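You operate a simulated robot arm through the tools that you are given. There is no shell and no other tool.

You are at the controls of a simulated robot arm. One attempt, no reset.

TASK
Close the water panel down.
Fine: blue valve shut, hold VENT till the water gauge is at zero, drain the tank by the grey valve and shut it, violet valve shut, lamp off.

Only the result counts: the job must be done as asked and must still hold three seconds after the hand-in. Knocking over, shifting, dropping, spilling or breaking anything else fails it.

THE ROBOT
A 6-joint arm with a two-finger gripper, fixed in place. Base frame: the origin is at the foot of the arm, x ahead of it, y to its left, z up; the work surface is at about z = 86. Lengths are in cm, angles in rad, forces in N, time in s.
Its first joint turns from -2.897 to 2.897 rad. Payload 2.45 kg.
The TCP is the grasp point between the finger pads, 2 cm short of the fingertips. In the tool frame z runs along the fingers and y along their closing line. Largest opening 14 cm; the body of the gripper starts 16.8 cm behind the TCP.
Orientation is that of the tool frame in the base frame, as [roll, pitch, yaw] about the fixed x, y, z axes, in that order (R = Rz(yaw) Ry(pitch) Rx(roll)). With the fingers straight down and closing along the base's y, the tool's x points along the base's -x, its y along +y and its z along -z.

THE INTERFACE
- The arm moves only by the tool play_rows. Its argument "moves" is a list that holds one entry, the list of rows, each a list of 7 numbers: the turn, a rotation vector about the base's x, y, z in rad, then the shift along the base's x, y, z in cm, then the finger opening in cm, from 0 to 14. In form: [[[rx, ry, rz, tx, ty, tz, gripper], ...]]. A call has 1 to 20 rows; each row shifts and turns the commanded pose from where the row before left it. Rows are played at 5 a second. More than 5 cm and 0.15 rad between two rows, or a gripper value outside its range, and nothing of the call is played. A pose out of reach is approached as far as the arm can. The call stops where the force on the tool passes 90 N (or 10 N more than at its start, if that is more) or the arm is blocked; 0.2 s more then pass. Each finger travels about 4.5 cm/s and halts on what it meets, pressing with about 37 N; the grip force reading is that of the motor and also rises with nothing between the fingers. The clock runs only during rows and for 0.2 s after the last one: add rows that do not move to give the fingers time. The reply holds the time, the measured pose of the TCP, the force on the tool along the base axes, the opening and the grip force, in the units named above and with some noise, with the torque about the TCP (base axes, N m) and any sound that the robot's microphone picked up, and new pictures: "show" is both (left out), scene, wrist or none.
- Cameras (640 x 400 px; columns grow to the right, rows downward): "scene" is fixed at [5, -49.96, 145.91]; the picture's right is [0.70, -0.71, 0.00], its down [-0.23, -0.23, -0.95] and it looks along [0.68, 0.66, -0.32] (base axes); focal length 372 px, centre (320, 200). "wrist" rides on the gripper at [7.8, 1.1, -20.9] in the tool frame; the picture's right is [-0.14, 0.99, 0.00], its down [-0.92, -0.13, -0.37] and it looks along [-0.36, -0.05, 0.93] (tool axes); focal length 280 px, centre (320, 200). There is no depth. A picture from a camera that has moved, and an enlarged one, comes with that camera's place and axes in the base frame and with its lens.
- inspect(camera, box): a new picture of the part [left, top, right, bottom] of that camera's present view, enlarged. The clock stands still meanwhile.
- hand_in(): hands the job in; it is judged then, once.

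Places have to be worked out from the pictures, the camera data and where the tool is seen. Open the gripper and draw the arm clear of the work before you hand the job in, unless the task says otherwise.

The tools are called after "Emit:" as a command line: name --argument value ..., lists and objects as JSON in quotes. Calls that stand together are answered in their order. play_rows: Moves the arm, as the interface text tells. Its arguments: {"type":"object","properties":{"moves":{"type":"array","items":{"type":"array","items":{"type":"array","items":{"type":"number"}}}},"show":{"type":"string","enum":["both","scene","wrist","none"]}},"required":["moves"]} The other tools are called the same way: inspect (camera, box) takes an enlarged picture of a part of a camera's view; hand_in () hands the job in.

At the start:

```text
time_s: 0.0
eef_pos: [81.77, 0.61, 124.44]
orientation: [3.141, 0.001, 3.139]
wrist_force: [0.8, 0.1, 0.1]
ft_torque: [0.0, 0.04, -0.01]
grip_width: 14.02
gripper_force: 0.1
```

scene: 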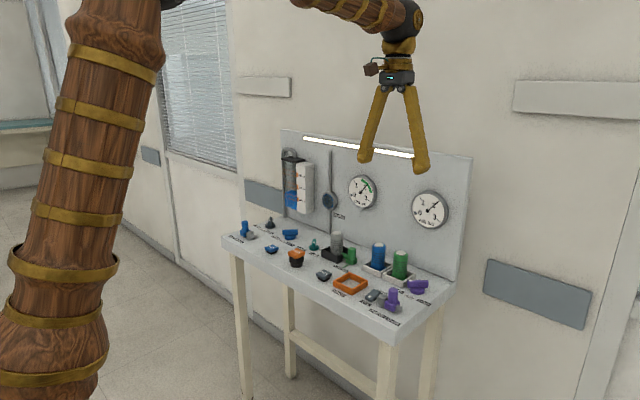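
wrist: 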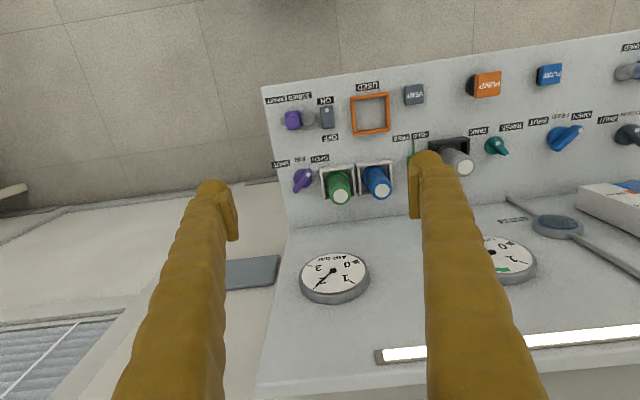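

I'll start with enlarged views of the panel so I can read the labels and locate the controls.

Emit:
inspect --camera "scene" --box '[220, 200, 340, 275]'

Emit:
inspect --camera "scene" --box '[310, 230, 460, 324]'

Emit:
inspect --camera "scene" --box '[270, 130, 470, 255]'

Emit:
inspect --camera "wrist" --box '[260, 70, 450, 189]'

Emit:
inspect --camera "wrist" --box '[450, 40, 640, 159]'

```text
5.33 times, centred on (280, 238) of scene
camera zoom: at [5.0, -49.96, 145.91], right [0.7, -0.71, 0.0], down [-0.23, -0.23, -0.95], along [0.68, 0.66, -0.32], focal length 1986 px, centre (533, 0)
```

zoom: 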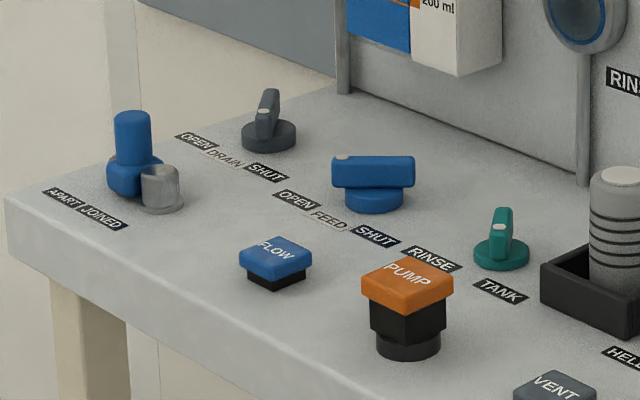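

```text
4.26 times, centred on (385, 277) of scene
camera zoom: at [5.0, -49.96, 145.91], right [0.7, -0.71, 0.0], down [-0.23, -0.23, -0.95], along [0.68, 0.66, -0.32], focal length 1584 px, centre (43, -128)
```

zoom: 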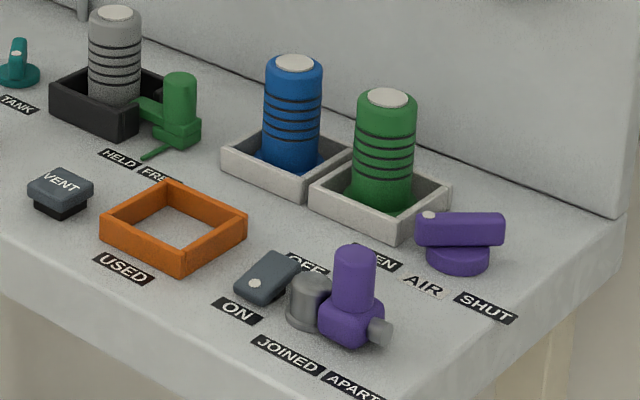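

```text
3.20 times, centred on (370, 192) of scene
camera zoom: at [5.0, -49.96, 145.91], right [0.7, -0.71, 0.0], down [-0.23, -0.23, -0.95], along [0.68, 0.66, -0.32], focal length 1192 px, centre (160, 224)
```

zoom: 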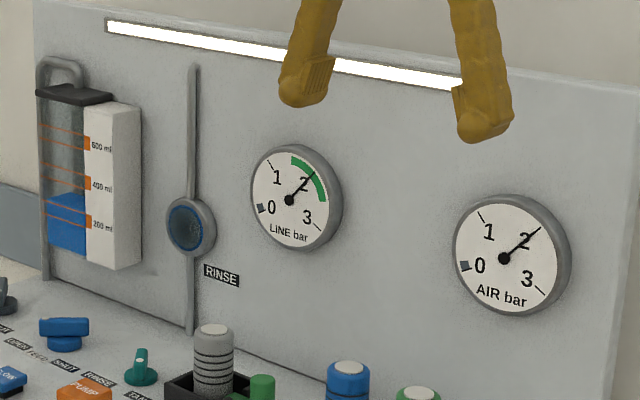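

```text
3.36 times, centred on (355, 130) of wrist
camera zoom: at [73.84, 1.6, 145.38], right [0.14, 0.99, 0.0], down [0.92, -0.13, 0.37], along [0.37, -0.05, -0.93], focal length 942 px, centre (202, 437)
```

zoom: 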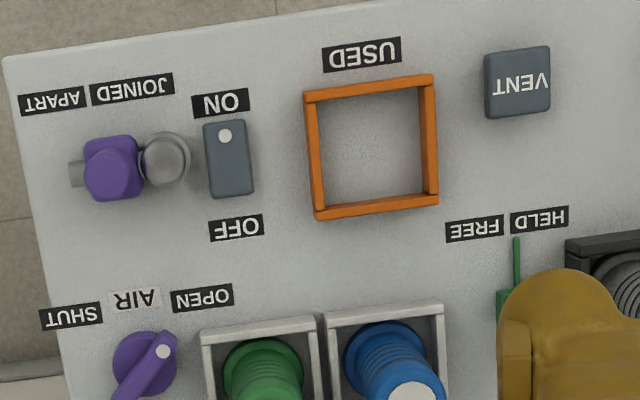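

```text
3.36 times, centred on (545, 100) of wrist
camera zoom: at [73.84, 1.6, 145.38], right [0.14, 0.99, 0.0], down [0.92, -0.13, 0.37], along [0.37, -0.05, -0.93], focal length 942 px, centre (-436, 538)
```

zoom: 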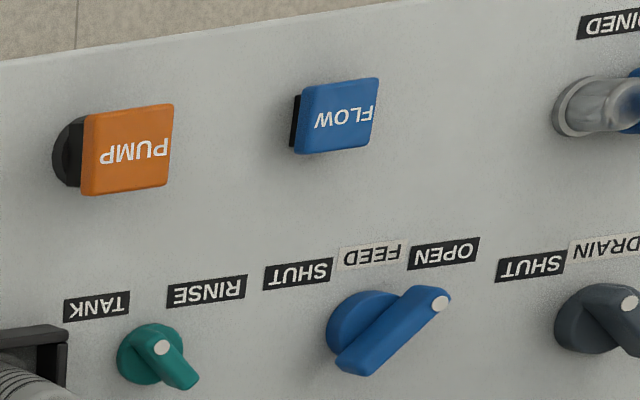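

The geometry checks out in both cameras: the deck is at z≈86, the FEED valve at about (90, 48) and DRAIN at about (91, 61). VENT is at (78, 19), AIR at (91, -4.5) and the rocker at (79.4, 2.5). I'll move above the blue valve with the fingers closing and look closer.

Emit:
play_rows --moves '[[[0, 0, 0.06, 0, 4.6, -1, 10], [0, 0, 0.06, 0, 4.6, -1, 8], [0, 0, 0.06, 0, 4.6, -1, 5], [0, 0, 0.06, 0, 4.6, -1, 3], [0, 0, 0.06, 0, 4.6, -1, 0], [0, 0, 0.06, 0, 4.6, -1, 0], [0, 0, 0.06, 0, 4.6, -1, 0], [0, 0, 0.06, 0, 4.6, -1, 0], [0, 0, 0, 0, 0, 0, 0]]]'

```text
time_s: 2.0
eef_pos: [81.88, 37.6, 116.59]
orientation: [-3.14, 0.003, -2.662]
wrist_force: [-0.2, -0.5, -0.3]
ft_torque: [0.02, 0.0, -0.01]
grip_width: 0.0
gripper_force: 24.9
camera wrist: at [74.36, 34.85, 137.52], right [-0.34, 0.94, 0.0], down [0.88, 0.31, 0.37], along [0.35, 0.12, -0.93], focal length 280 px, centre (320, 200)
```

scene: 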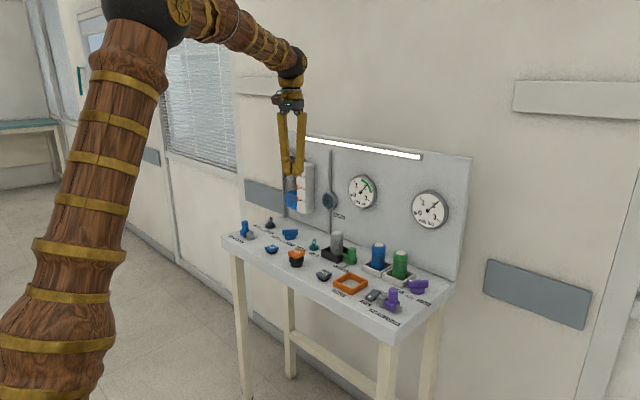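
wrist: 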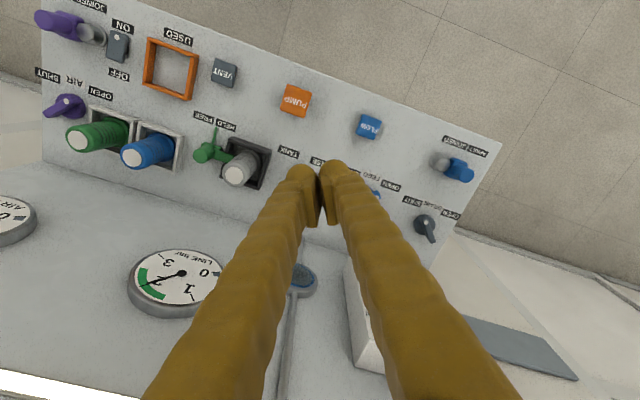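

Emit:
inspect --camera "wrist" --box '[350, 120, 510, 260]'

Emit:
inspect --camera "scene" --box '[260, 160, 360, 250]'

```text
2.86 times, centred on (430, 190) of wrist
camera zoom: at [74.36, 34.85, 137.52], right [-0.34, 0.94, 0.0], down [0.88, 0.31, 0.37], along [0.35, 0.12, -0.93], focal length 801 px, centre (6, 229)
```

zoom: 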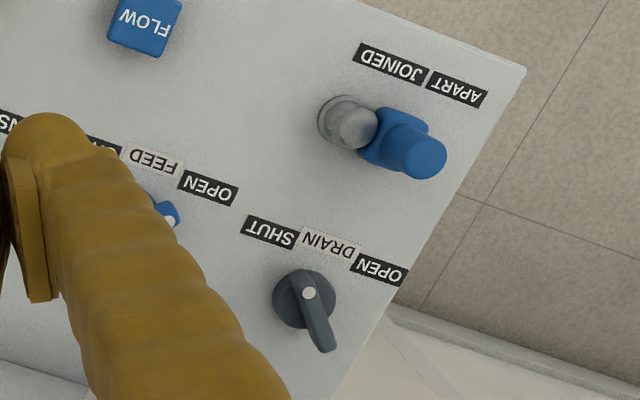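

```text
4.44 times, centred on (310, 205) of scene
camera zoom: at [5.0, -49.96, 145.91], right [0.7, -0.71, 0.0], down [-0.23, -0.23, -0.95], along [0.68, 0.66, -0.32], focal length 1655 px, centre (364, 178)
```

zoom: 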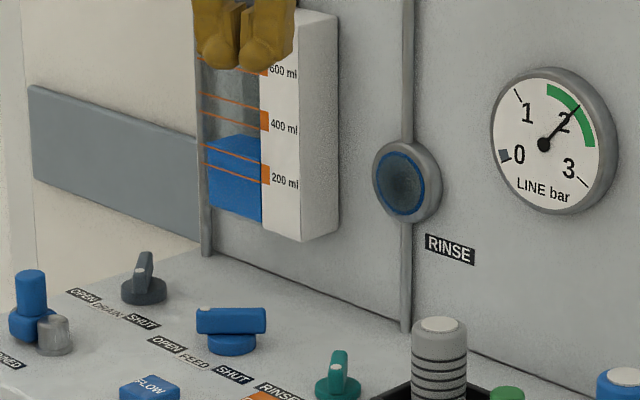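

DRAIN's dot points at SHUT and FEED's at OPEN, and the tank reads about 330 ml. I'll check the straight-down reach above the FEED valve, with the fingers slightly open.

Emit:
play_rows --moves '[[[0, 0, 0, 1.6, 2.1, -3, 4], [0, 0, 0, 1.6, 2.1, -3, 4], [0, 0, 0, 1.6, 2.1, -3, 4], [0, 0, 0, 1.6, 2.1, -3, 4], [0, 0, 0, 1.6, 2.1, -3, 4], [0, 0, 0, 0, 0, 0, 4], [0, 0, 0, 0, 0, 0, 4]]]'

```text
time_s: 3.6
eef_pos: [89.76, 47.84, 101.63]
orientation: [3.141, 0.002, -2.662]
wrist_force: [-0.1, 0.2, -0.8]
ft_torque: [0.01, 0.0, 0.03]
grip_width: 4.02
gripper_force: 0.1
camera wrist: at [82.29, 45.22, 122.49], right [-0.33, 0.94, 0.0], down [0.88, 0.31, 0.37], along [0.35, 0.12, -0.93], focal length 280 px, centre (320, 200)
```

scene: 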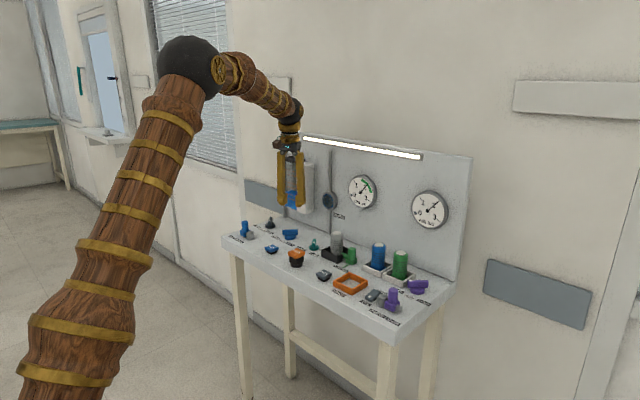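
wrist: 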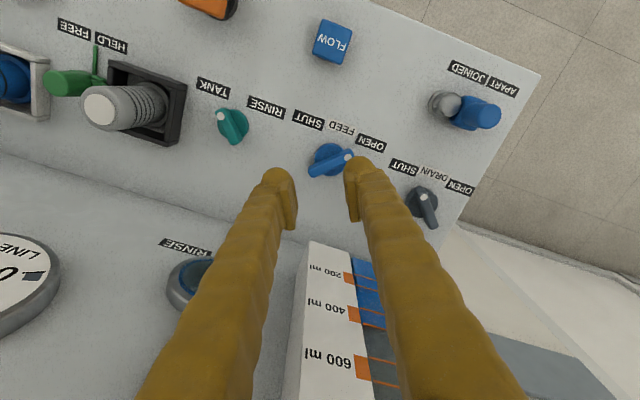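

Emit:
inspect --camera "wrist" --box '[280, 100, 480, 240]'

```text
2.86 times, centred on (380, 170) of wrist
camera zoom: at [82.29, 45.22, 122.49], right [-0.33, 0.94, 0.0], down [0.88, 0.31, 0.37], along [0.35, 0.12, -0.93], focal length 801 px, centre (149, 286)
```

zoom: 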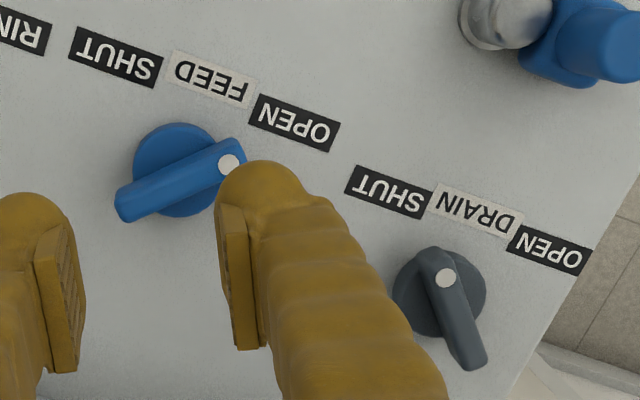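

The FEED pivot is at about (89.6, 49.0), with its bar along 130° and about 1.3 cm thick. I'll turn the gripper so it closes across the bar (closing line at 40°) while centring over the pivot.

Emit:
play_rows --moves '[[[0, 0, -0.135, 0, 0.15, 0, 5], [0, 0, -0.135, 0, 0.15, 0, 5], [0, 0, -0.135, 0, 0.15, 0, 5], [0, 0, -0.135, 0, 0.15, 0, 5], [0, 0, -0.135, 0, 0.15, 0, 5], [0, 0, -0.135, 0, 0.15, 0, 5], [0, 0, -0.135, 0, 0.15, 0, 5], [0, 0, -0.135, 0, 0.15, 0, 5], [0, 0, -0.135, 0, 0, 0, 5], [0, 0, -0.135, 0, 0, 0, 5], [0, 0, 0, 0, 0, -2.5, 5], [0, 0, 0, 0, 0, -2.5, 5], [0, 0, 0, 0, 0, 0, 5]]]'

```text
time_s: 6.4
eef_pos: [89.54, 49.13, 96.35]
orientation: [-3.14, 0.001, 2.272]
wrist_force: [-0.9, 0.6, 0.0]
ft_torque: [0.01, 0.01, -0.02]
grip_width: 5.0
gripper_force: 0.0
camera wrist: at [85.28, 55.71, 117.22], right [0.85, 0.53, 0.0], down [0.5, -0.79, 0.37], along [0.2, -0.31, -0.93], focal length 280 px, centre (320, 200)
```

scene: 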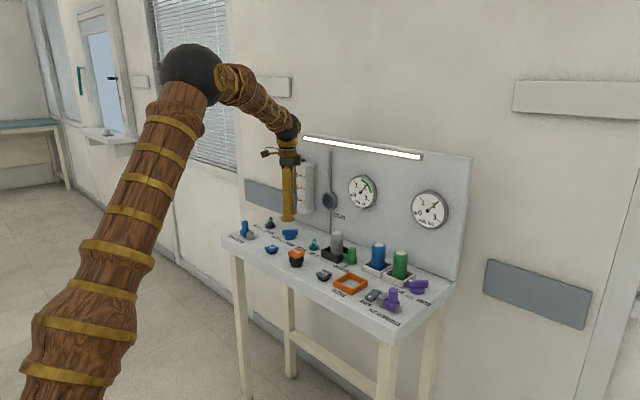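
wrist: 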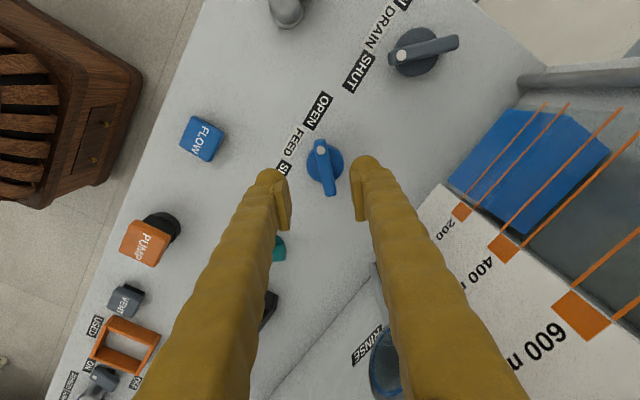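

The gripper is aligned across the bar, with its centre about 0.3 cm off. I'll make that small shift and descend to z≈89.7 with the fingers open.

Emit:
play_rows --moves '[[[0, 0, 0, 0.25, 0.15, -2, 5], [0, 0, 0, 0, 0, -2, 5], [0, 0, 0, 0, 0, -1.5, 5], [0, 0, 0, 0, 0, -1.1, 5], [0, 0, 0, 0, 0, 0, 5], [0, 0, 0, 0, 0, 0, 5]]]'

```text
time_s: 7.8
eef_pos: [89.92, 49.24, 89.99]
orientation: [3.14, 0.001, 2.274]
wrist_force: [-0.6, -0.7, -0.3]
ft_torque: [-0.05, -0.01, -0.01]
grip_width: 5.02
gripper_force: 0.1
camera wrist: at [85.66, 55.79, 110.8], right [0.85, 0.53, 0.0], down [0.5, -0.79, 0.37], along [0.2, -0.31, -0.93], focal length 280 px, centre (320, 200)
```

scene: 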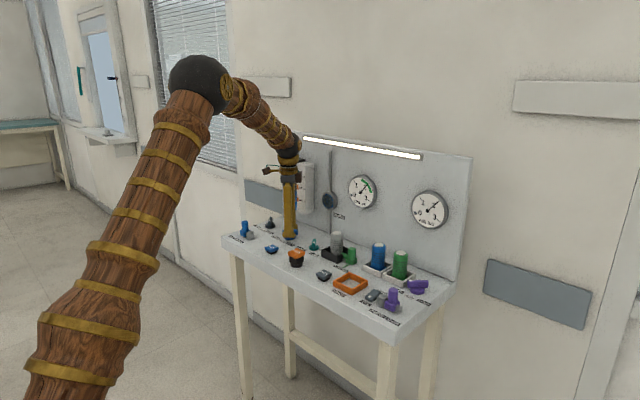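
wrist: 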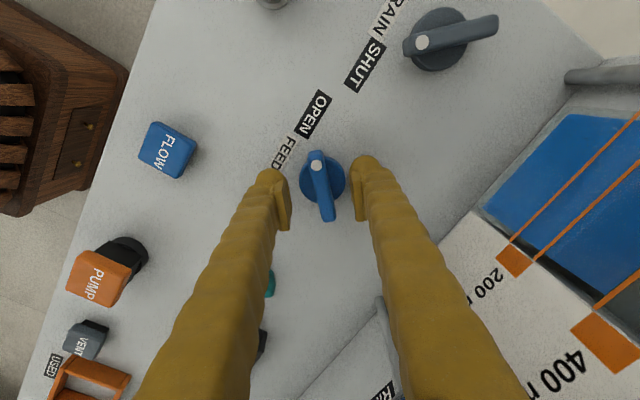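

The bar sits between the fingertips and nothing is touching yet. Closing on it.

Emit:
play_rows --moves '[[[0, 0, 0, 0, 0, 0, 3], [0, 0, 0, 0, 0, 0, 1], [0, 0, 0, 0, 0, 0, 0.6], [0, 0, 0, 0, 0, 0, 0.6]]]'

Emit:
inspect --camera "wrist" --box '[240, 120, 400, 240]'

```text
time_s: 8.8
eef_pos: [90.01, 49.18, 89.91]
orientation: [3.139, -0.001, 2.273]
wrist_force: [14.9, 9.3, -3.4]
ft_torque: [0.09, -0.1, 0.19]
grip_width: 1.77
gripper_force: 8.8
camera wrist: at [85.68, 55.81, 110.81], right [0.85, 0.53, 0.0], down [0.5, -0.79, 0.37], along [0.2, -0.31, -0.93], focal length 280 px, centre (320, 200)
```

scene: 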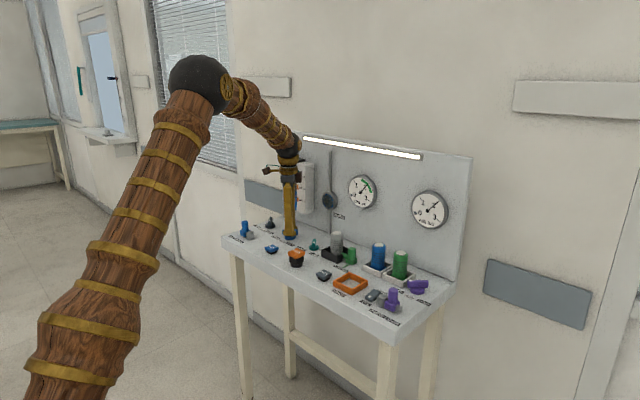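
wrist: 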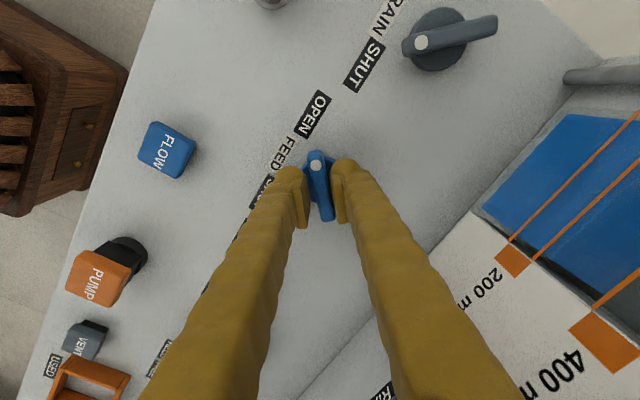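

```text
3.33 times, centred on (320, 180) of wrist
camera zoom: at [85.68, 55.81, 110.81], right [0.85, 0.53, 0.0], down [0.5, -0.79, 0.37], along [0.2, -0.31, -0.93], focal length 935 px, centre (320, 267)
```

zoom: 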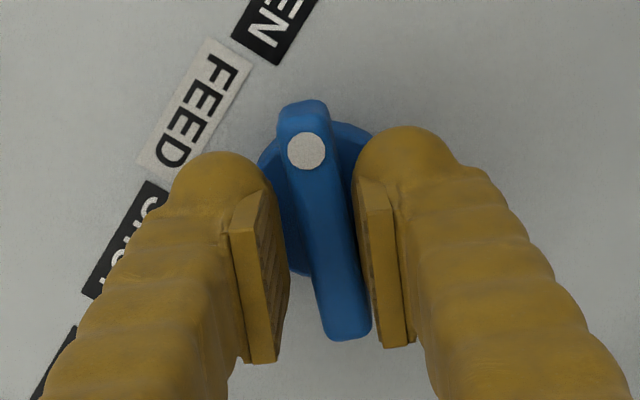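

The grip holds the bar at 1.8 cm with a small side load. I'll shift a touch and turn +90° about z in two halves.

Emit:
play_rows --moves '[[[0, 0, 0, 0.12, 0.1, 0, 0.4], [0, 0, 0, 0, 0, 0, 0.4], [0, 0, 0.13, -0.03, -0.03, 0, 0.4], [0, 0, 0.13, -0.03, -0.03, 0, 0.4], [0, 0, 0.13, -0.03, -0.03, 0, 0.4], [0, 0, 0.13, -0.03, 0, 0, 0.4], [0, 0, 0.13, -0.03, 0, 0, 0.4], [0, 0, 0.13, -0.03, 0, 0, 0.4], [0, 0, 0, 0, 0, 0, 0.4]]]'

```text
time_s: 10.8
eef_pos: [89.9, 49.33, 89.83]
orientation: [-3.141, 0.0, 3.052]
wrist_force: [2.0, 17.3, -2.1]
ft_torque: [0.16, 0.02, -0.02]
grip_width: 1.59
gripper_force: 8.7
camera wrist: at [82.15, 50.98, 110.72], right [0.22, 0.97, 0.0], down [0.91, -0.21, 0.37], along [0.36, -0.08, -0.93], focal length 280 px, centre (320, 200)
```

scene: 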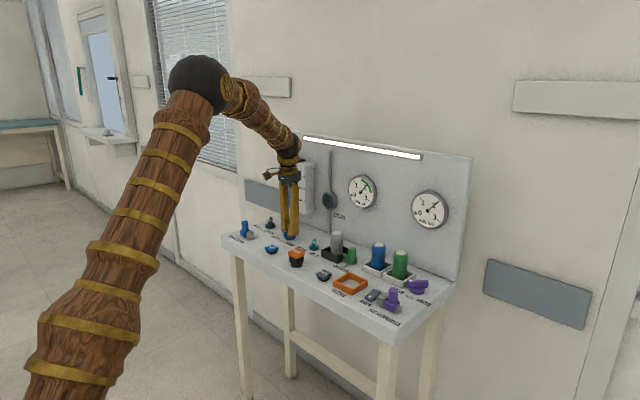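
wrist: 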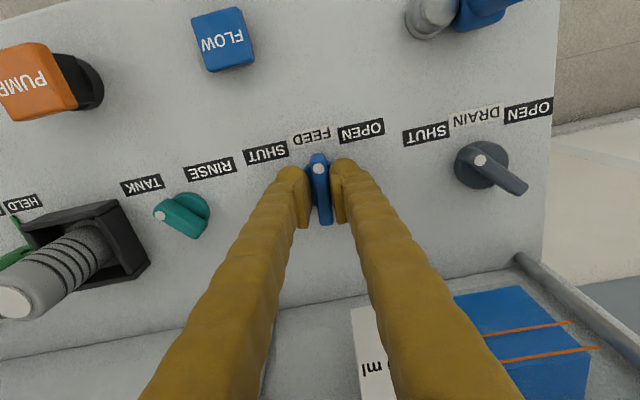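

The valve turns with the grip and is halfway round. Continuing the second half.

Emit:
play_rows --moves '[[[0, 0, 0.13, 0, -0.03, 0, 0.4], [0, 0, 0.13, 0, -0.03, 0, 0.4], [0, 0, 0.13, 0, -0.03, 0, 0.4], [0, 0, 0.13, 0, -0.03, 0, 0.4], [0, 0, 0.13, 0, -0.03, 0, 0.4], [0, 0, 0.13, 0, 0, 0, 0.4], [0, 0, 0, 0, 0, 0, 0.4], [0, 0, 0, 0, 0, 0, 0.4]]]'

Emit:
inspect --camera "wrist" --box '[240, 100, 400, 240]'

```text
time_s: 12.6
eef_pos: [89.81, 49.09, 89.82]
orientation: [-3.14, -0.001, -2.451]
wrist_force: [-10.3, 13.6, -2.2]
ft_torque: [0.08, 0.13, 0.08]
grip_width: 1.58
gripper_force: 8.4
camera wrist: at [83.09, 44.89, 110.78], right [-0.53, 0.85, 0.0], down [0.79, 0.49, 0.37], along [0.31, 0.19, -0.93], focal length 280 px, centre (320, 200)
```

scene: 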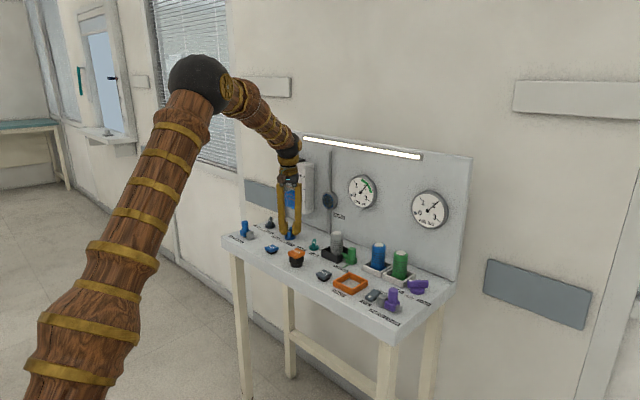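
wrist: 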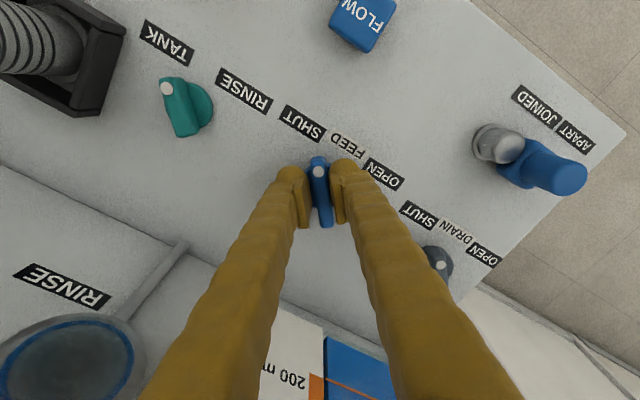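

```text
2.86 times, centred on (320, 170) of wrist
camera zoom: at [83.09, 44.89, 110.78], right [-0.53, 0.85, 0.0], down [0.79, 0.49, 0.37], along [0.31, 0.19, -0.93], focal length 801 px, centre (320, 286)
```

zoom: 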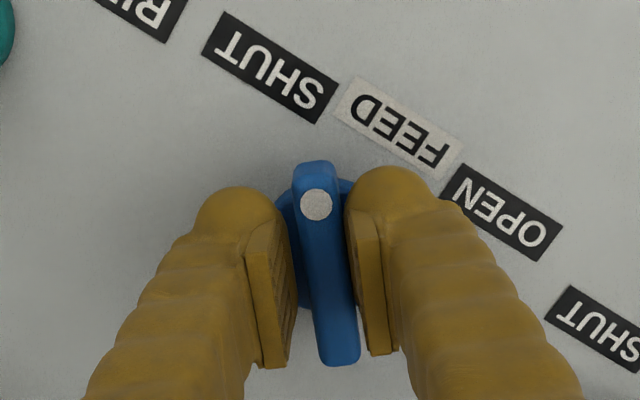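

It's turned about 89° with no stop felt yet. I'll keep turning in small steps to find the end stop.

Emit:
play_rows --moves '[[[0, 0, 0.08, 0, 0, 0, 0.4], [0, 0, 0.08, 0, 0, 0, 0.4], [0, 0, 0, 0, 0, 0, 0.4]]]'

Emit:
inspect --camera "scene" --box '[260, 160, 400, 250]'

```text
time_s: 13.4
eef_pos: [89.93, 49.27, 89.91]
orientation: [3.142, 0.0, -2.29]
wrist_force: [-9.0, 14.9, -4.6]
ft_torque: [0.15, 0.02, -0.24]
grip_width: 1.55
gripper_force: 8.9
camera wrist: at [83.84, 43.91, 110.8], right [-0.65, 0.76, 0.0], down [0.7, 0.61, 0.37], along [0.28, 0.24, -0.93], focal length 280 px, centre (320, 200)
```

scene: 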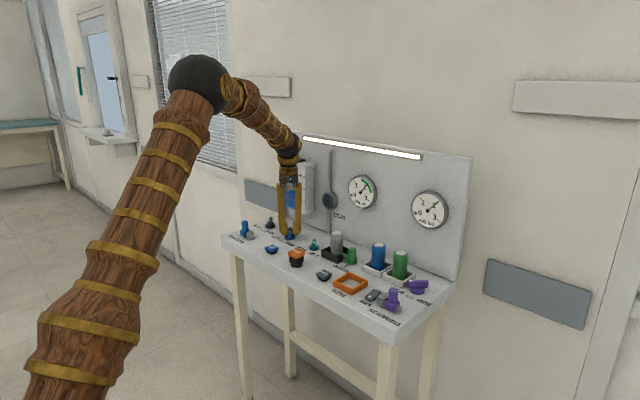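
wrist: 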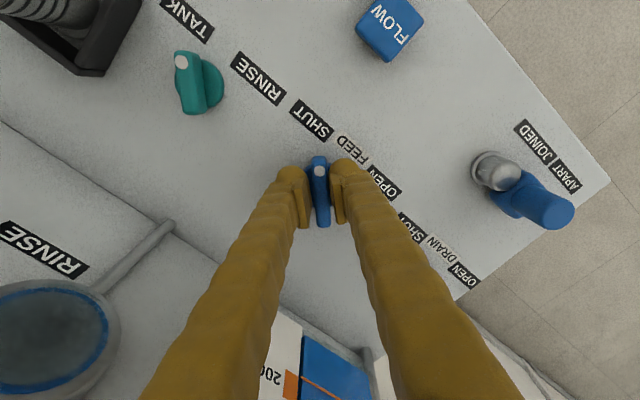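

```text
4.44 times, centred on (330, 205) of scene
camera zoom: at [5.0, -49.96, 145.91], right [0.7, -0.71, 0.0], down [-0.23, -0.23, -0.95], along [0.68, 0.66, -0.32], focal length 1655 px, centre (276, 178)
```

zoom: 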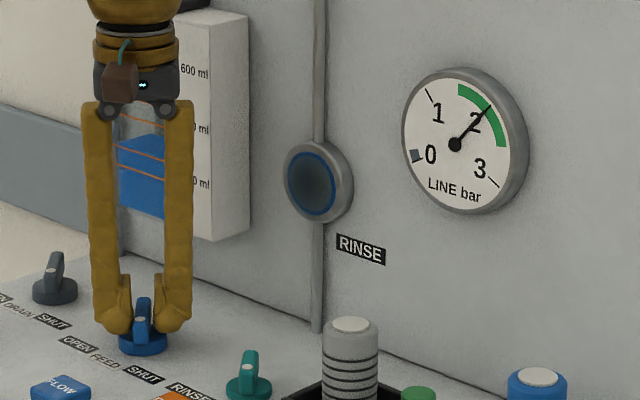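

Emit:
play_rows --moves '[[[0, 0, 0.08, 0, 0, 0, 0.4], [0, 0, 0, 0, 0, 0, 0.4]]]' --show "wrist"

```text
time_s: 14.0
eef_pos: [89.96, 49.26, 89.95]
orientation: [-3.141, 0.003, -2.21]
wrist_force: [-9.6, 20.5, 1.6]
ft_torque: [0.2, 0.1, -0.33]
grip_width: 1.74
gripper_force: 10.3
camera wrist: at [84.29, 43.48, 110.8], right [-0.71, 0.7, 0.0], down [0.65, 0.66, 0.37], along [0.26, 0.26, -0.93], focal length 280 px, centre (320, 200)
```

wrist: 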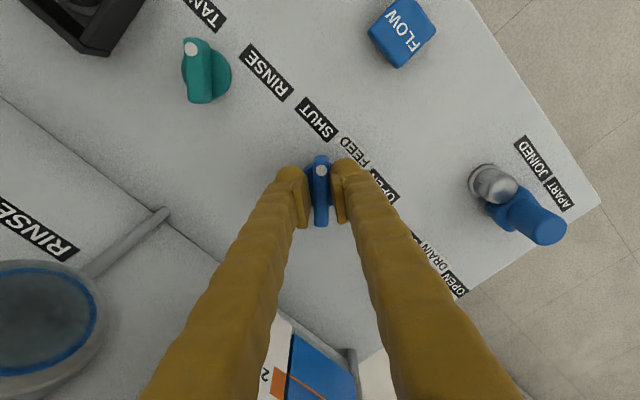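

The opening grew from 1.55 to 1.74 and the torque rose, so the bar is at its SHUT stop. I'll release and rise straight up, then check it.

Emit:
play_rows --moves '[[[0, 0, -0.06, 0, 0, 0, 3], [0, 0, 0, 0, 0, 0, 5], [0, 0, 0, 0, 0, 0, 5], [0, 0, 0, 0, 0, 3, 5], [0, 0, 0, 0, 0, 4, 5], [0, 0, 0, 0, 0, 4, 5], [0, 0, 0, 0, 0, 0, 5]]]'

Emit:
inspect --camera "wrist" --box '[240, 70, 400, 210]'

Emit:
inspect --camera "scene" --box '[260, 160, 400, 250]'

```text
time_s: 15.6
eef_pos: [89.96, 49.23, 100.81]
orientation: [-3.141, 0.003, -2.272]
wrist_force: [-0.2, 1.2, 0.6]
ft_torque: [0.01, -0.06, 0.01]
grip_width: 4.98
gripper_force: 0.0
camera wrist: at [83.98, 43.76, 121.72], right [-0.67, 0.74, 0.0], down [0.69, 0.62, 0.37], along [0.27, 0.25, -0.93], focal length 280 px, centre (320, 200)
```

scene: 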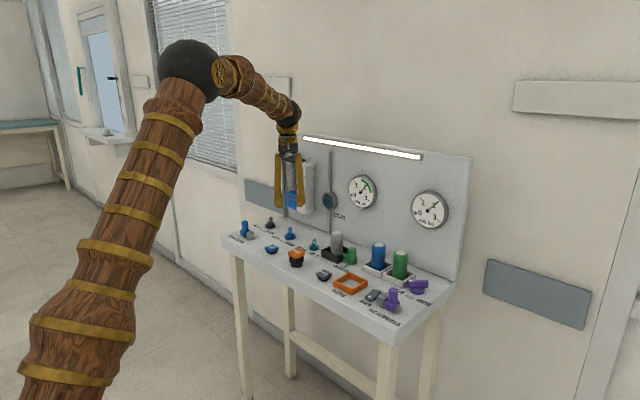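
wrist: 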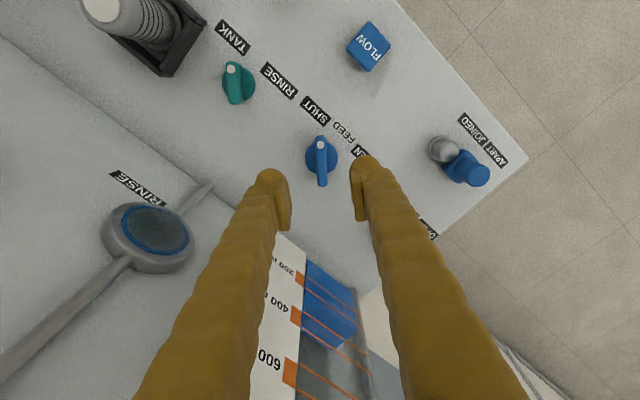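

```text
2.86 times, centred on (320, 140) of wrist
camera zoom: at [83.98, 43.76, 121.72], right [-0.67, 0.74, 0.0], down [0.69, 0.62, 0.37], along [0.27, 0.25, -0.93], focal length 801 px, centre (320, 371)
```

zoom: 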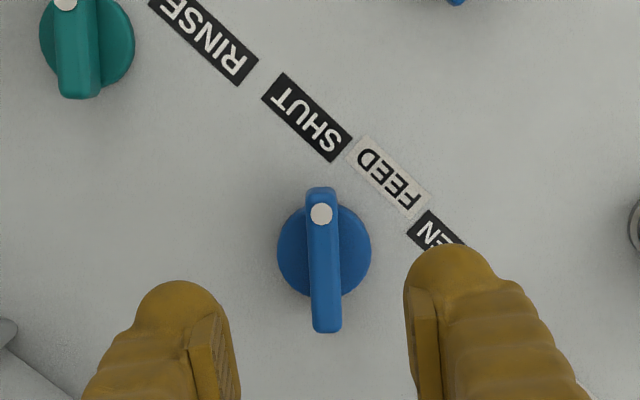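

```text
4.44 times, centred on (330, 205) of scene
camera zoom: at [5.0, -49.96, 145.91], right [0.7, -0.71, 0.0], down [-0.23, -0.23, -0.95], along [0.68, 0.66, -0.32], focal length 1655 px, centre (276, 178)
```

zoom: 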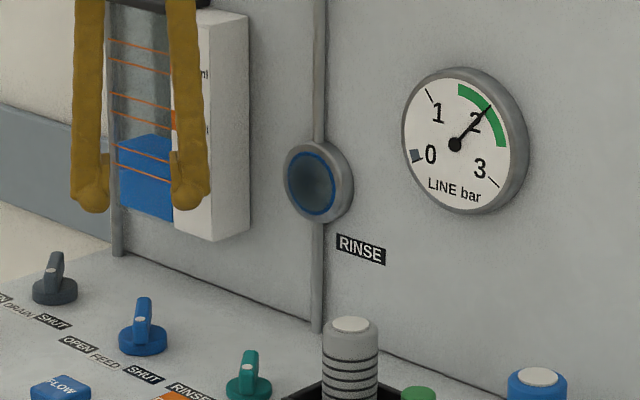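

FEED is fully shut, matching the other shut knobs, and LINE still reads about 2 bar. Next I'll close the fingers and move above VENT at about (77.9, 19.2).

Emit:
play_rows --moves '[[[0, 0, -0.09, -1.72, -4.29, 0.3, 4], [0, 0, -0.09, -1.72, -4.29, 0, 2], [0, 0, -0.09, -1.72, -4.29, 0, 0], [0, 0, -0.09, -1.72, -4.29, 0, 0], [0, 0, -0.09, -1.72, -4.29, 0, 0], [0, 0, -0.09, -1.72, -4.29, 0, 0], [0, 0, -0.09, -1.72, -4.29, 0, 0], [0, 0, 0, 0, 0, -2, 0], [0, 0, 0, 0, 0, 0, 0]]]'

Emit:
inspect --camera "wrist" --box '[240, 80, 400, 220]'

Emit:
inspect --camera "scene" --box '[280, 220, 400, 300]'

```text
time_s: 17.6
eef_pos: [77.87, 18.87, 99.0]
orientation: [-3.141, 0.001, -2.903]
wrist_force: [0.4, 0.0, -0.3]
ft_torque: [0.0, 0.02, -0.02]
grip_width: 0.04
gripper_force: 29.4
camera wrist: at [69.93, 18.05, 119.83], right [-0.1, 0.99, 0.0], down [0.92, 0.09, 0.37], along [0.37, 0.04, -0.93], focal length 280 px, centre (320, 200)
```

scene: 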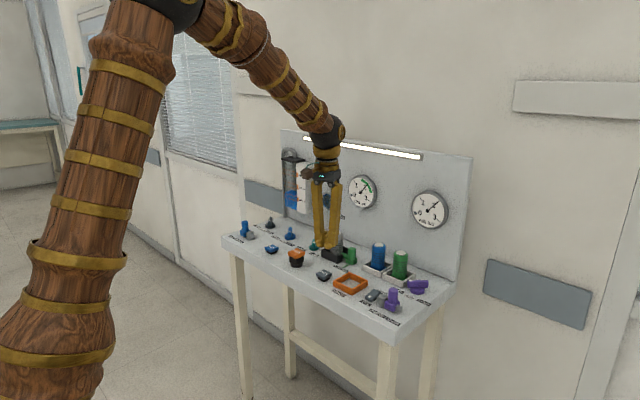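
wrist: 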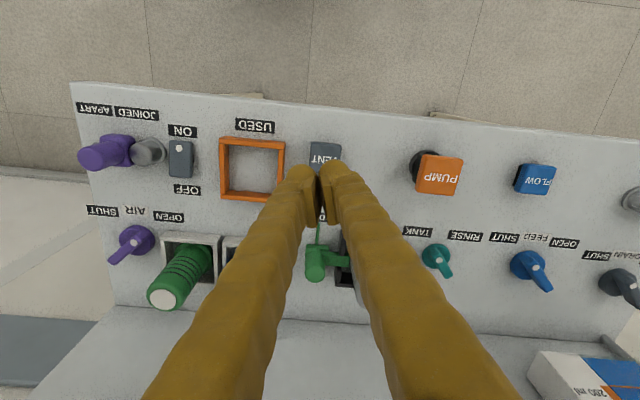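

```text
2.86 times, centred on (320, 150) of wrist
camera zoom: at [69.93, 18.05, 119.83], right [-0.1, 0.99, 0.0], down [0.92, 0.09, 0.37], along [0.37, 0.04, -0.93], focal length 801 px, centre (320, 343)
```

zoom: 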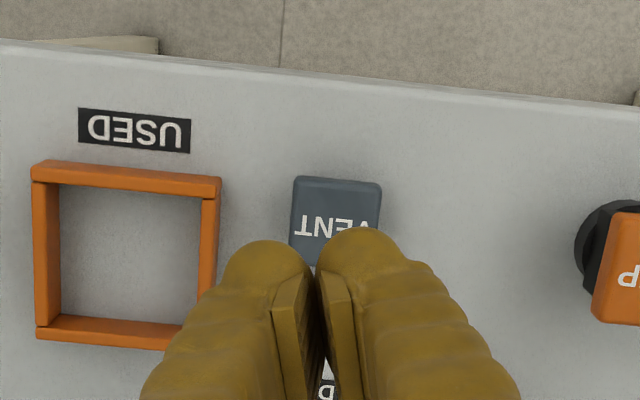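

```text
5.00 times, centred on (340, 260) of scene
camera zoom: at [5.0, -49.96, 145.91], right [0.7, -0.71, 0.0], down [-0.23, -0.23, -0.95], along [0.68, 0.66, -0.32], focal length 1862 px, centre (220, -100)
```

zoom: 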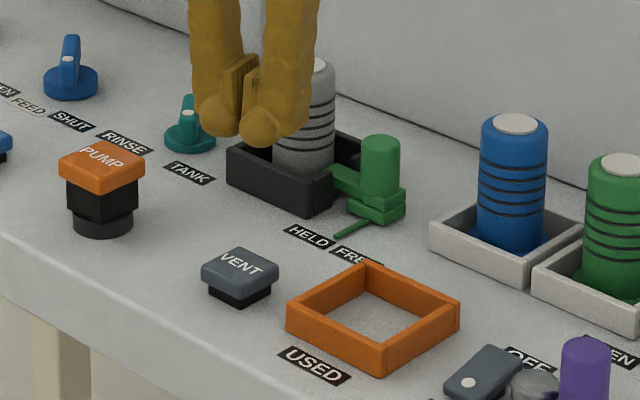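

VENT's cap centre is at about (77.4, 19.5). I'll align and come down to just above it.

Emit:
play_rows --moves '[[[0, 0, 0, -0.5, 0.6, -2, 0], [0, 0, 0, 0, 0, -3, 0], [0, 0, 0, 0, 0, -2.5, 0], [0, 0, 0, 0, 0, 0, 0]]]'

Emit:
inspect --camera "scene" --box '[280, 220, 400, 300]'

```text
time_s: 18.6
eef_pos: [77.42, 19.51, 91.61]
orientation: [-3.141, 0.002, -2.901]
wrist_force: [-0.5, 0.3, 0.3]
ft_torque: [-0.03, 0.0, 0.02]
grip_width: 0.0
gripper_force: 29.4
camera wrist: at [69.43, 18.69, 112.48], right [-0.1, 0.99, 0.0], down [0.92, 0.09, 0.37], along [0.37, 0.04, -0.93], focal length 280 px, centre (320, 200)
```

scene: 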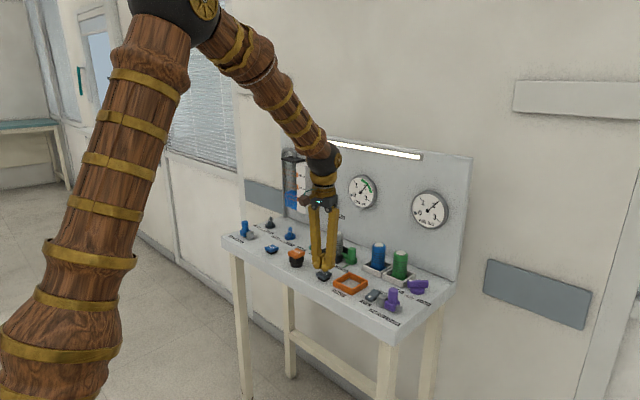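
wrist: 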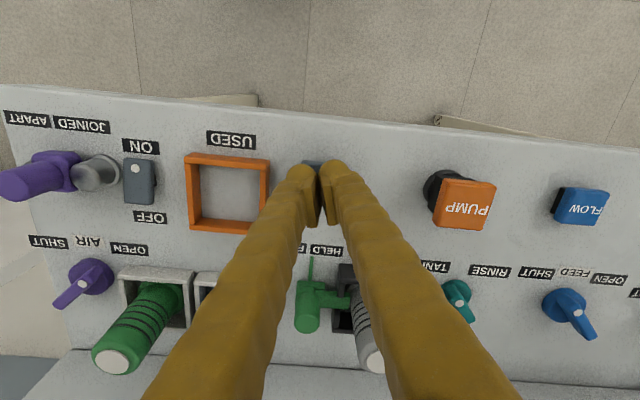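

```text
5.00 times, centred on (340, 260) of scene
camera zoom: at [5.0, -49.96, 145.91], right [0.7, -0.71, 0.0], down [-0.23, -0.23, -0.95], along [0.68, 0.66, -0.32], focal length 1862 px, centre (220, -100)
```

zoom: 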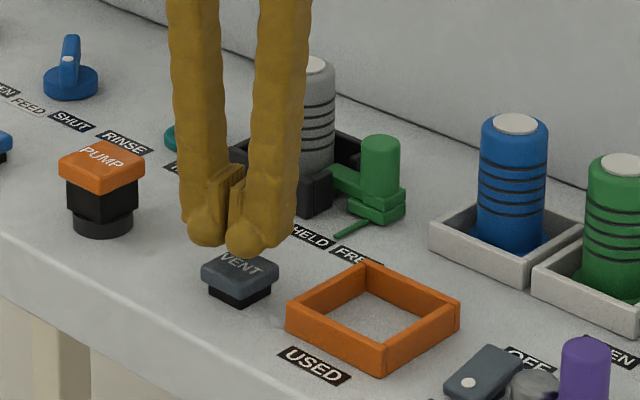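

The tips are about 1.5 cm above the cap. I'll nudge slightly and press down in small steps while watching the force.

Emit:
play_rows --moves '[[[0, 0, 0, 0.1, -0.4, -0.6, 0], [0, 0, 0, 0, 0, -0.5, 0], [0, 0, 0, 0, 0, -0.3, 0], [0, 0, 0, 0, 0, -0.3, 0], [0, 0, 0, 0, 0, 0, 0]]]' --show "scene"

Emit:
inspect --camera "scene" --box '[280, 160, 400, 290]'

```text
time_s: 19.8
eef_pos: [77.52, 19.42, 89.99]
orientation: [3.141, 0.0, -2.899]
wrist_force: [-0.2, 0.1, 0.4]
ft_torque: [-0.03, 0.01, 0.02]
grip_width: 0.59
gripper_force: 29.6
```

scene: 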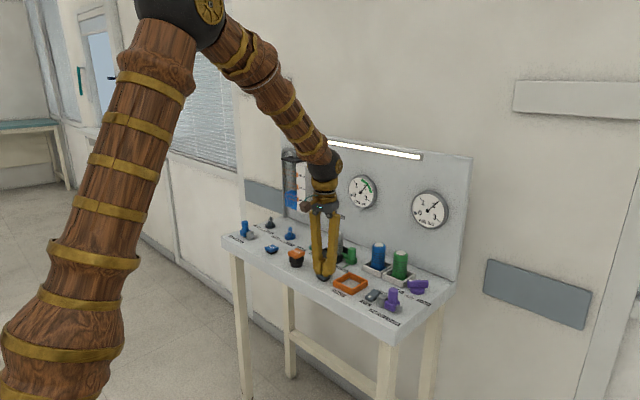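

```text
3.08 times, centred on (340, 225) of scene
camera zoom: at [5.0, -49.96, 145.91], right [0.7, -0.71, 0.0], down [-0.23, -0.23, -0.95], along [0.68, 0.66, -0.32], focal length 1146 px, centre (258, 123)
```

zoom: 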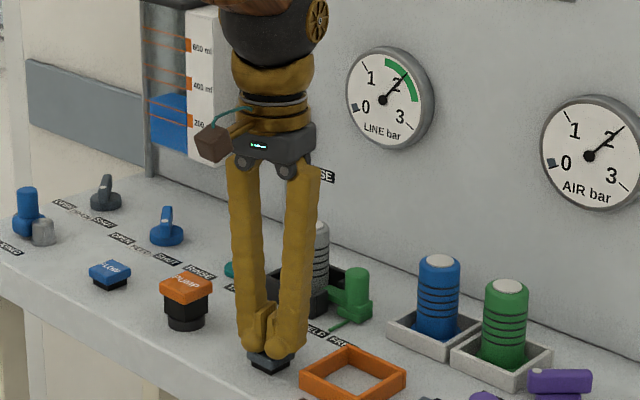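

No contact yet; lowering further.

Emit:
play_rows --moves '[[[0, 0, 0, 0, 0, -0.3, 0], [0, 0, 0, 0, 0, -0.3, 0], [0, 0, 0, 0, 0, -0.3, 0], [0, 0, 0, 0, 0, 0, 0]]]' --show "scene"

Emit:
inspect --camera "scene" --box '[280, 160, 400, 290]'

```text
time_s: 20.8
eef_pos: [77.53, 19.34, 89.09]
orientation: [3.14, 0.002, -2.902]
wrist_force: [-3.8, -1.0, 13.3]
ft_torque: [-0.02, 0.07, 0.01]
grip_width: 0.59
gripper_force: 30.1
heard: click
```

scene: 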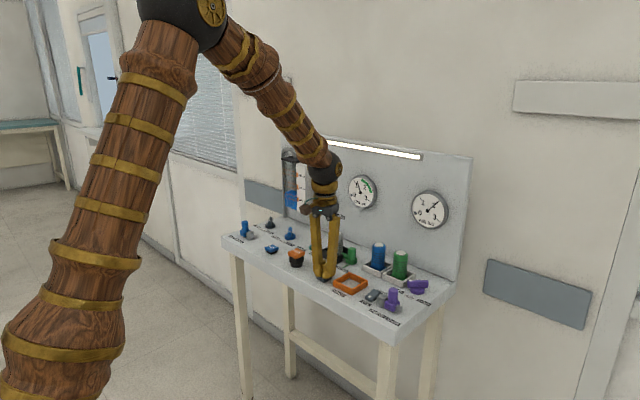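

```text
3.08 times, centred on (340, 225) of scene
camera zoom: at [5.0, -49.96, 145.91], right [0.7, -0.71, 0.0], down [-0.23, -0.23, -0.95], along [0.68, 0.66, -0.32], focal length 1146 px, centre (258, 123)
```

zoom: 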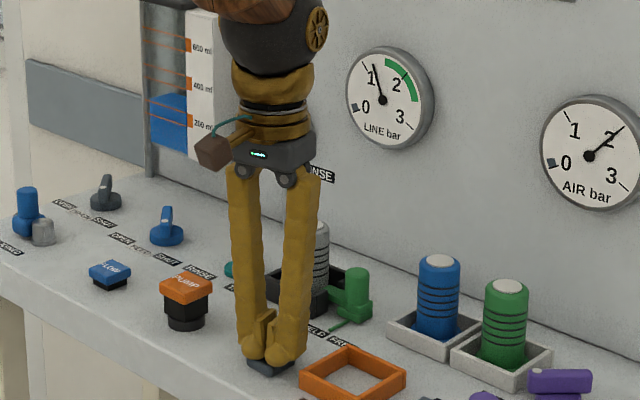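

The button clicked and LINE is falling, now about 1.2 bar. I'll hold the press.

Emit:
play_rows --moves '[[[0, 0, 0, 0, 0, -0.05, 0], [0, 0, 0, 0, 0, 0, 0], [0, 0, 0, 0, 0, 0, 0], [0, 0, 0, 0, 0, 0, 0], [0, 0, 0, 0, 0, 0, 0], [0, 0, 0, 0, 0, 0, 0], [0, 0, 0, 0, 0, 0, 0], [0, 0, 0, 0, 0, 0, 0], [0, 0, 0, 0, 0, 0, 0], [0, 0, 0, 0, 0, 0, 0]]]' --show "scene"

Emit:
inspect --camera "scene" --box '[335, 160, 395, 220]'

```text
time_s: 23.0
eef_pos: [77.46, 19.33, 89.13]
orientation: [3.141, 0.003, -2.902]
wrist_force: [-2.1, -0.5, 16.5]
ft_torque: [-0.02, 0.02, 0.0]
grip_width: 0.63
gripper_force: 29.2
```

scene: 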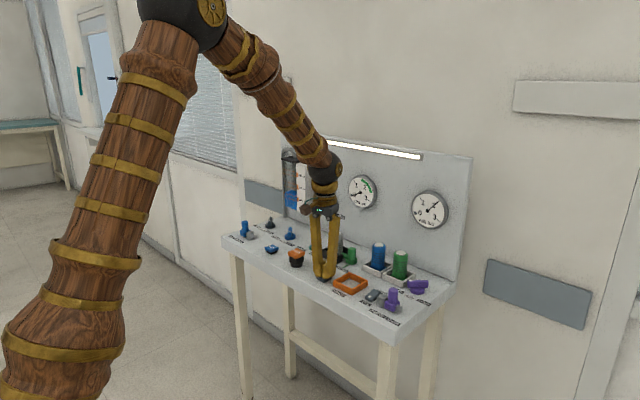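

```text
6.67 times, centred on (365, 190) of scene
camera zoom: at [5.0, -49.96, 145.91], right [0.7, -0.71, 0.0], down [-0.23, -0.23, -0.95], along [0.68, 0.66, -0.32], focal length 2482 px, centre (20, 267)
```

zoom: 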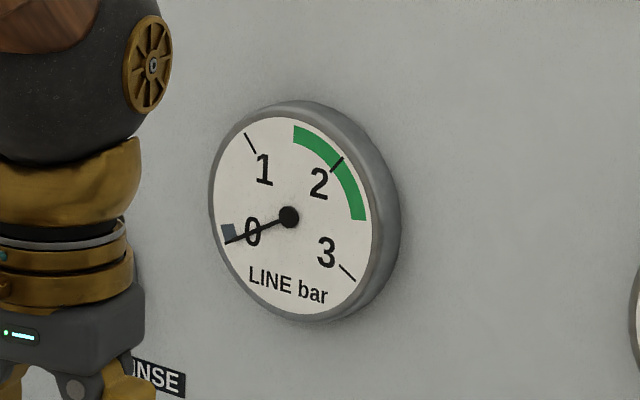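

The LINE needle is on zero. I'll hold a little longer to be sure it has settled, then compare.

Emit:
play_rows --moves '[[[0, 0, 0, 0, 0, 0, 0], [0, 0, 0, 0, 0, 0, 0], [0, 0, 0, 0, 0, 0, 0], [0, 0, 0, 0, 0, 0, 0], [0, 0, 0, 0, 0, 0, 0]]]' --show "none"

Emit:
inspect --camera "scene" --box '[335, 160, 395, 220]'

```text
time_s: 24.2
eef_pos: [77.58, 19.25, 89.1]
orientation: [3.14, 0.002, -2.899]
wrist_force: [0.7, 0.1, 17.4]
ft_torque: [0.02, 0.02, 0.01]
grip_width: 0.58
gripper_force: 29.3
```

```text
6.67 times, centred on (365, 190) of scene
camera zoom: at [5.0, -49.96, 145.91], right [0.7, -0.71, 0.0], down [-0.23, -0.23, -0.95], along [0.68, 0.66, -0.32], focal length 2482 px, centre (20, 267)
```

zoom: 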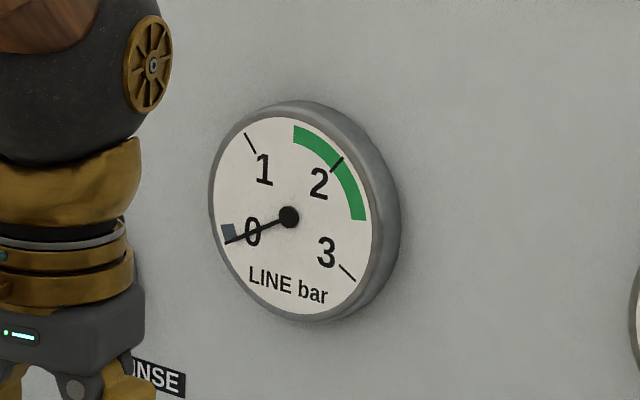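

LINE is steady at zero. I'll release VENT, rise, and move above the DRAIN valve at about (91.3, 62.8) to test the reach.

Emit:
play_rows --moves '[[[0, 0, 0, 0, 0, 2, 0], [0, 0, 0, 0, 0, 4, 0], [0, 0, 0, 0, 0, 4, 0], [0, 0, 0, 0, 0, 4, 0], [0, 0, 0.055, 1.3, 4.2, 0, 0], [0, 0, 0.055, 1.3, 4.2, 0, 0], [0, 0, 0.055, 1.3, 4.2, 0, 3], [0, 0, 0.055, 1.3, 4.2, 0, 5], [0, 0, 0.055, 1.3, 4.2, 0, 5], [0, 0, 0.055, 1.3, 4.2, 0, 5], [0, 0, 0.055, 1.3, 4.2, 0, 5], [0, 0, 0.055, 1.3, 4.2, 0, 5], [0, 0, 0.055, 1.3, 4.2, 0, 5], [0, 0, 0.055, 1.3, 4.2, 0, 5], [0, 0, 0, 0, 0, 0, 5]]]'

```text
time_s: 27.4
eef_pos: [90.46, 61.45, 103.09]
orientation: [3.141, 0.0, -2.351]
wrist_force: [0.2, 0.0, 0.5]
ft_torque: [0.01, 0.01, 0.0]
grip_width: 5.04
gripper_force: 0.0
camera wrist: at [84.19, 56.46, 123.97], right [-0.61, 0.79, 0.0], down [0.74, 0.56, 0.37], along [0.29, 0.22, -0.93], focal length 280 px, centre (320, 200)
```

scene: 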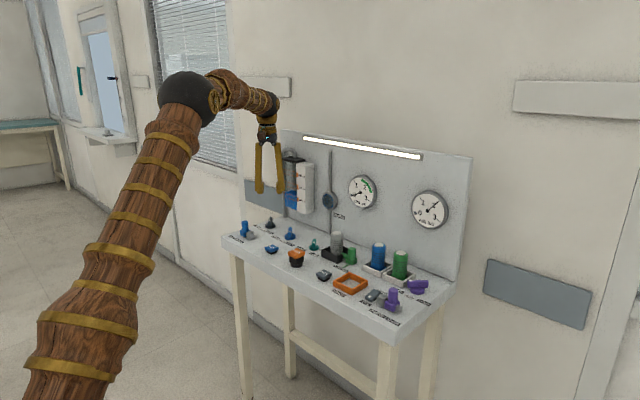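
wrist: 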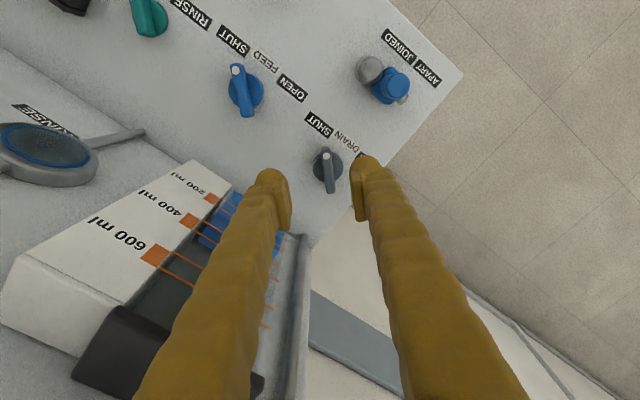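

The arm reaches here with the tool straight down. I'll look closely at DRAIN for alignment.

Emit:
inspect --camera "wrist" --box '[240, 100, 400, 240]'

Emit:
inspect --camera "scene" --box '[230, 130, 350, 250]'

```text
2.86 times, centred on (320, 170) of wrist
camera zoom: at [84.19, 56.46, 123.97], right [-0.61, 0.79, 0.0], down [0.74, 0.56, 0.37], along [0.29, 0.22, -0.93], focal length 801 px, centre (320, 286)
```

zoom: 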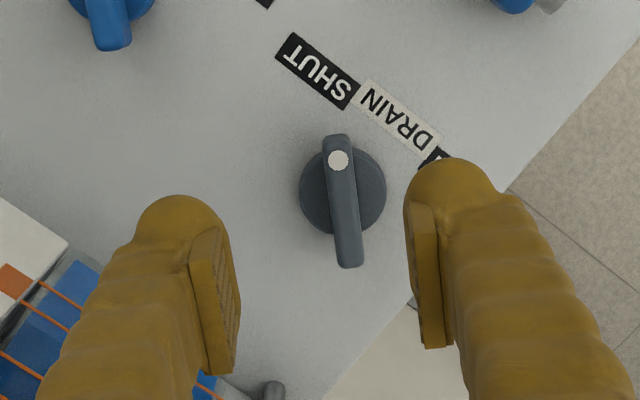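

```text
3.33 times, centred on (290, 190) of scene
camera zoom: at [5.0, -49.96, 145.91], right [0.7, -0.71, 0.0], down [-0.23, -0.23, -0.95], along [0.68, 0.66, -0.32], focal length 1241 px, centre (420, 233)
```

zoom: 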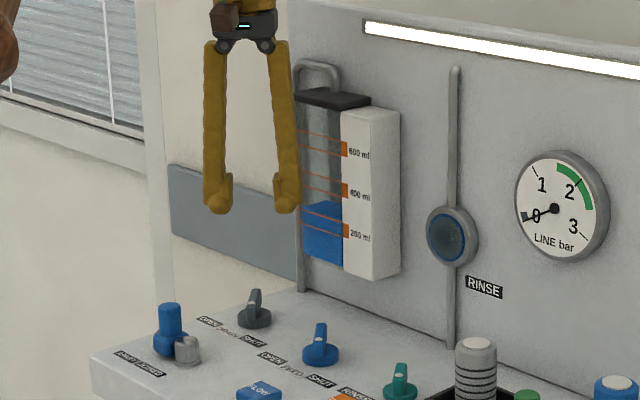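

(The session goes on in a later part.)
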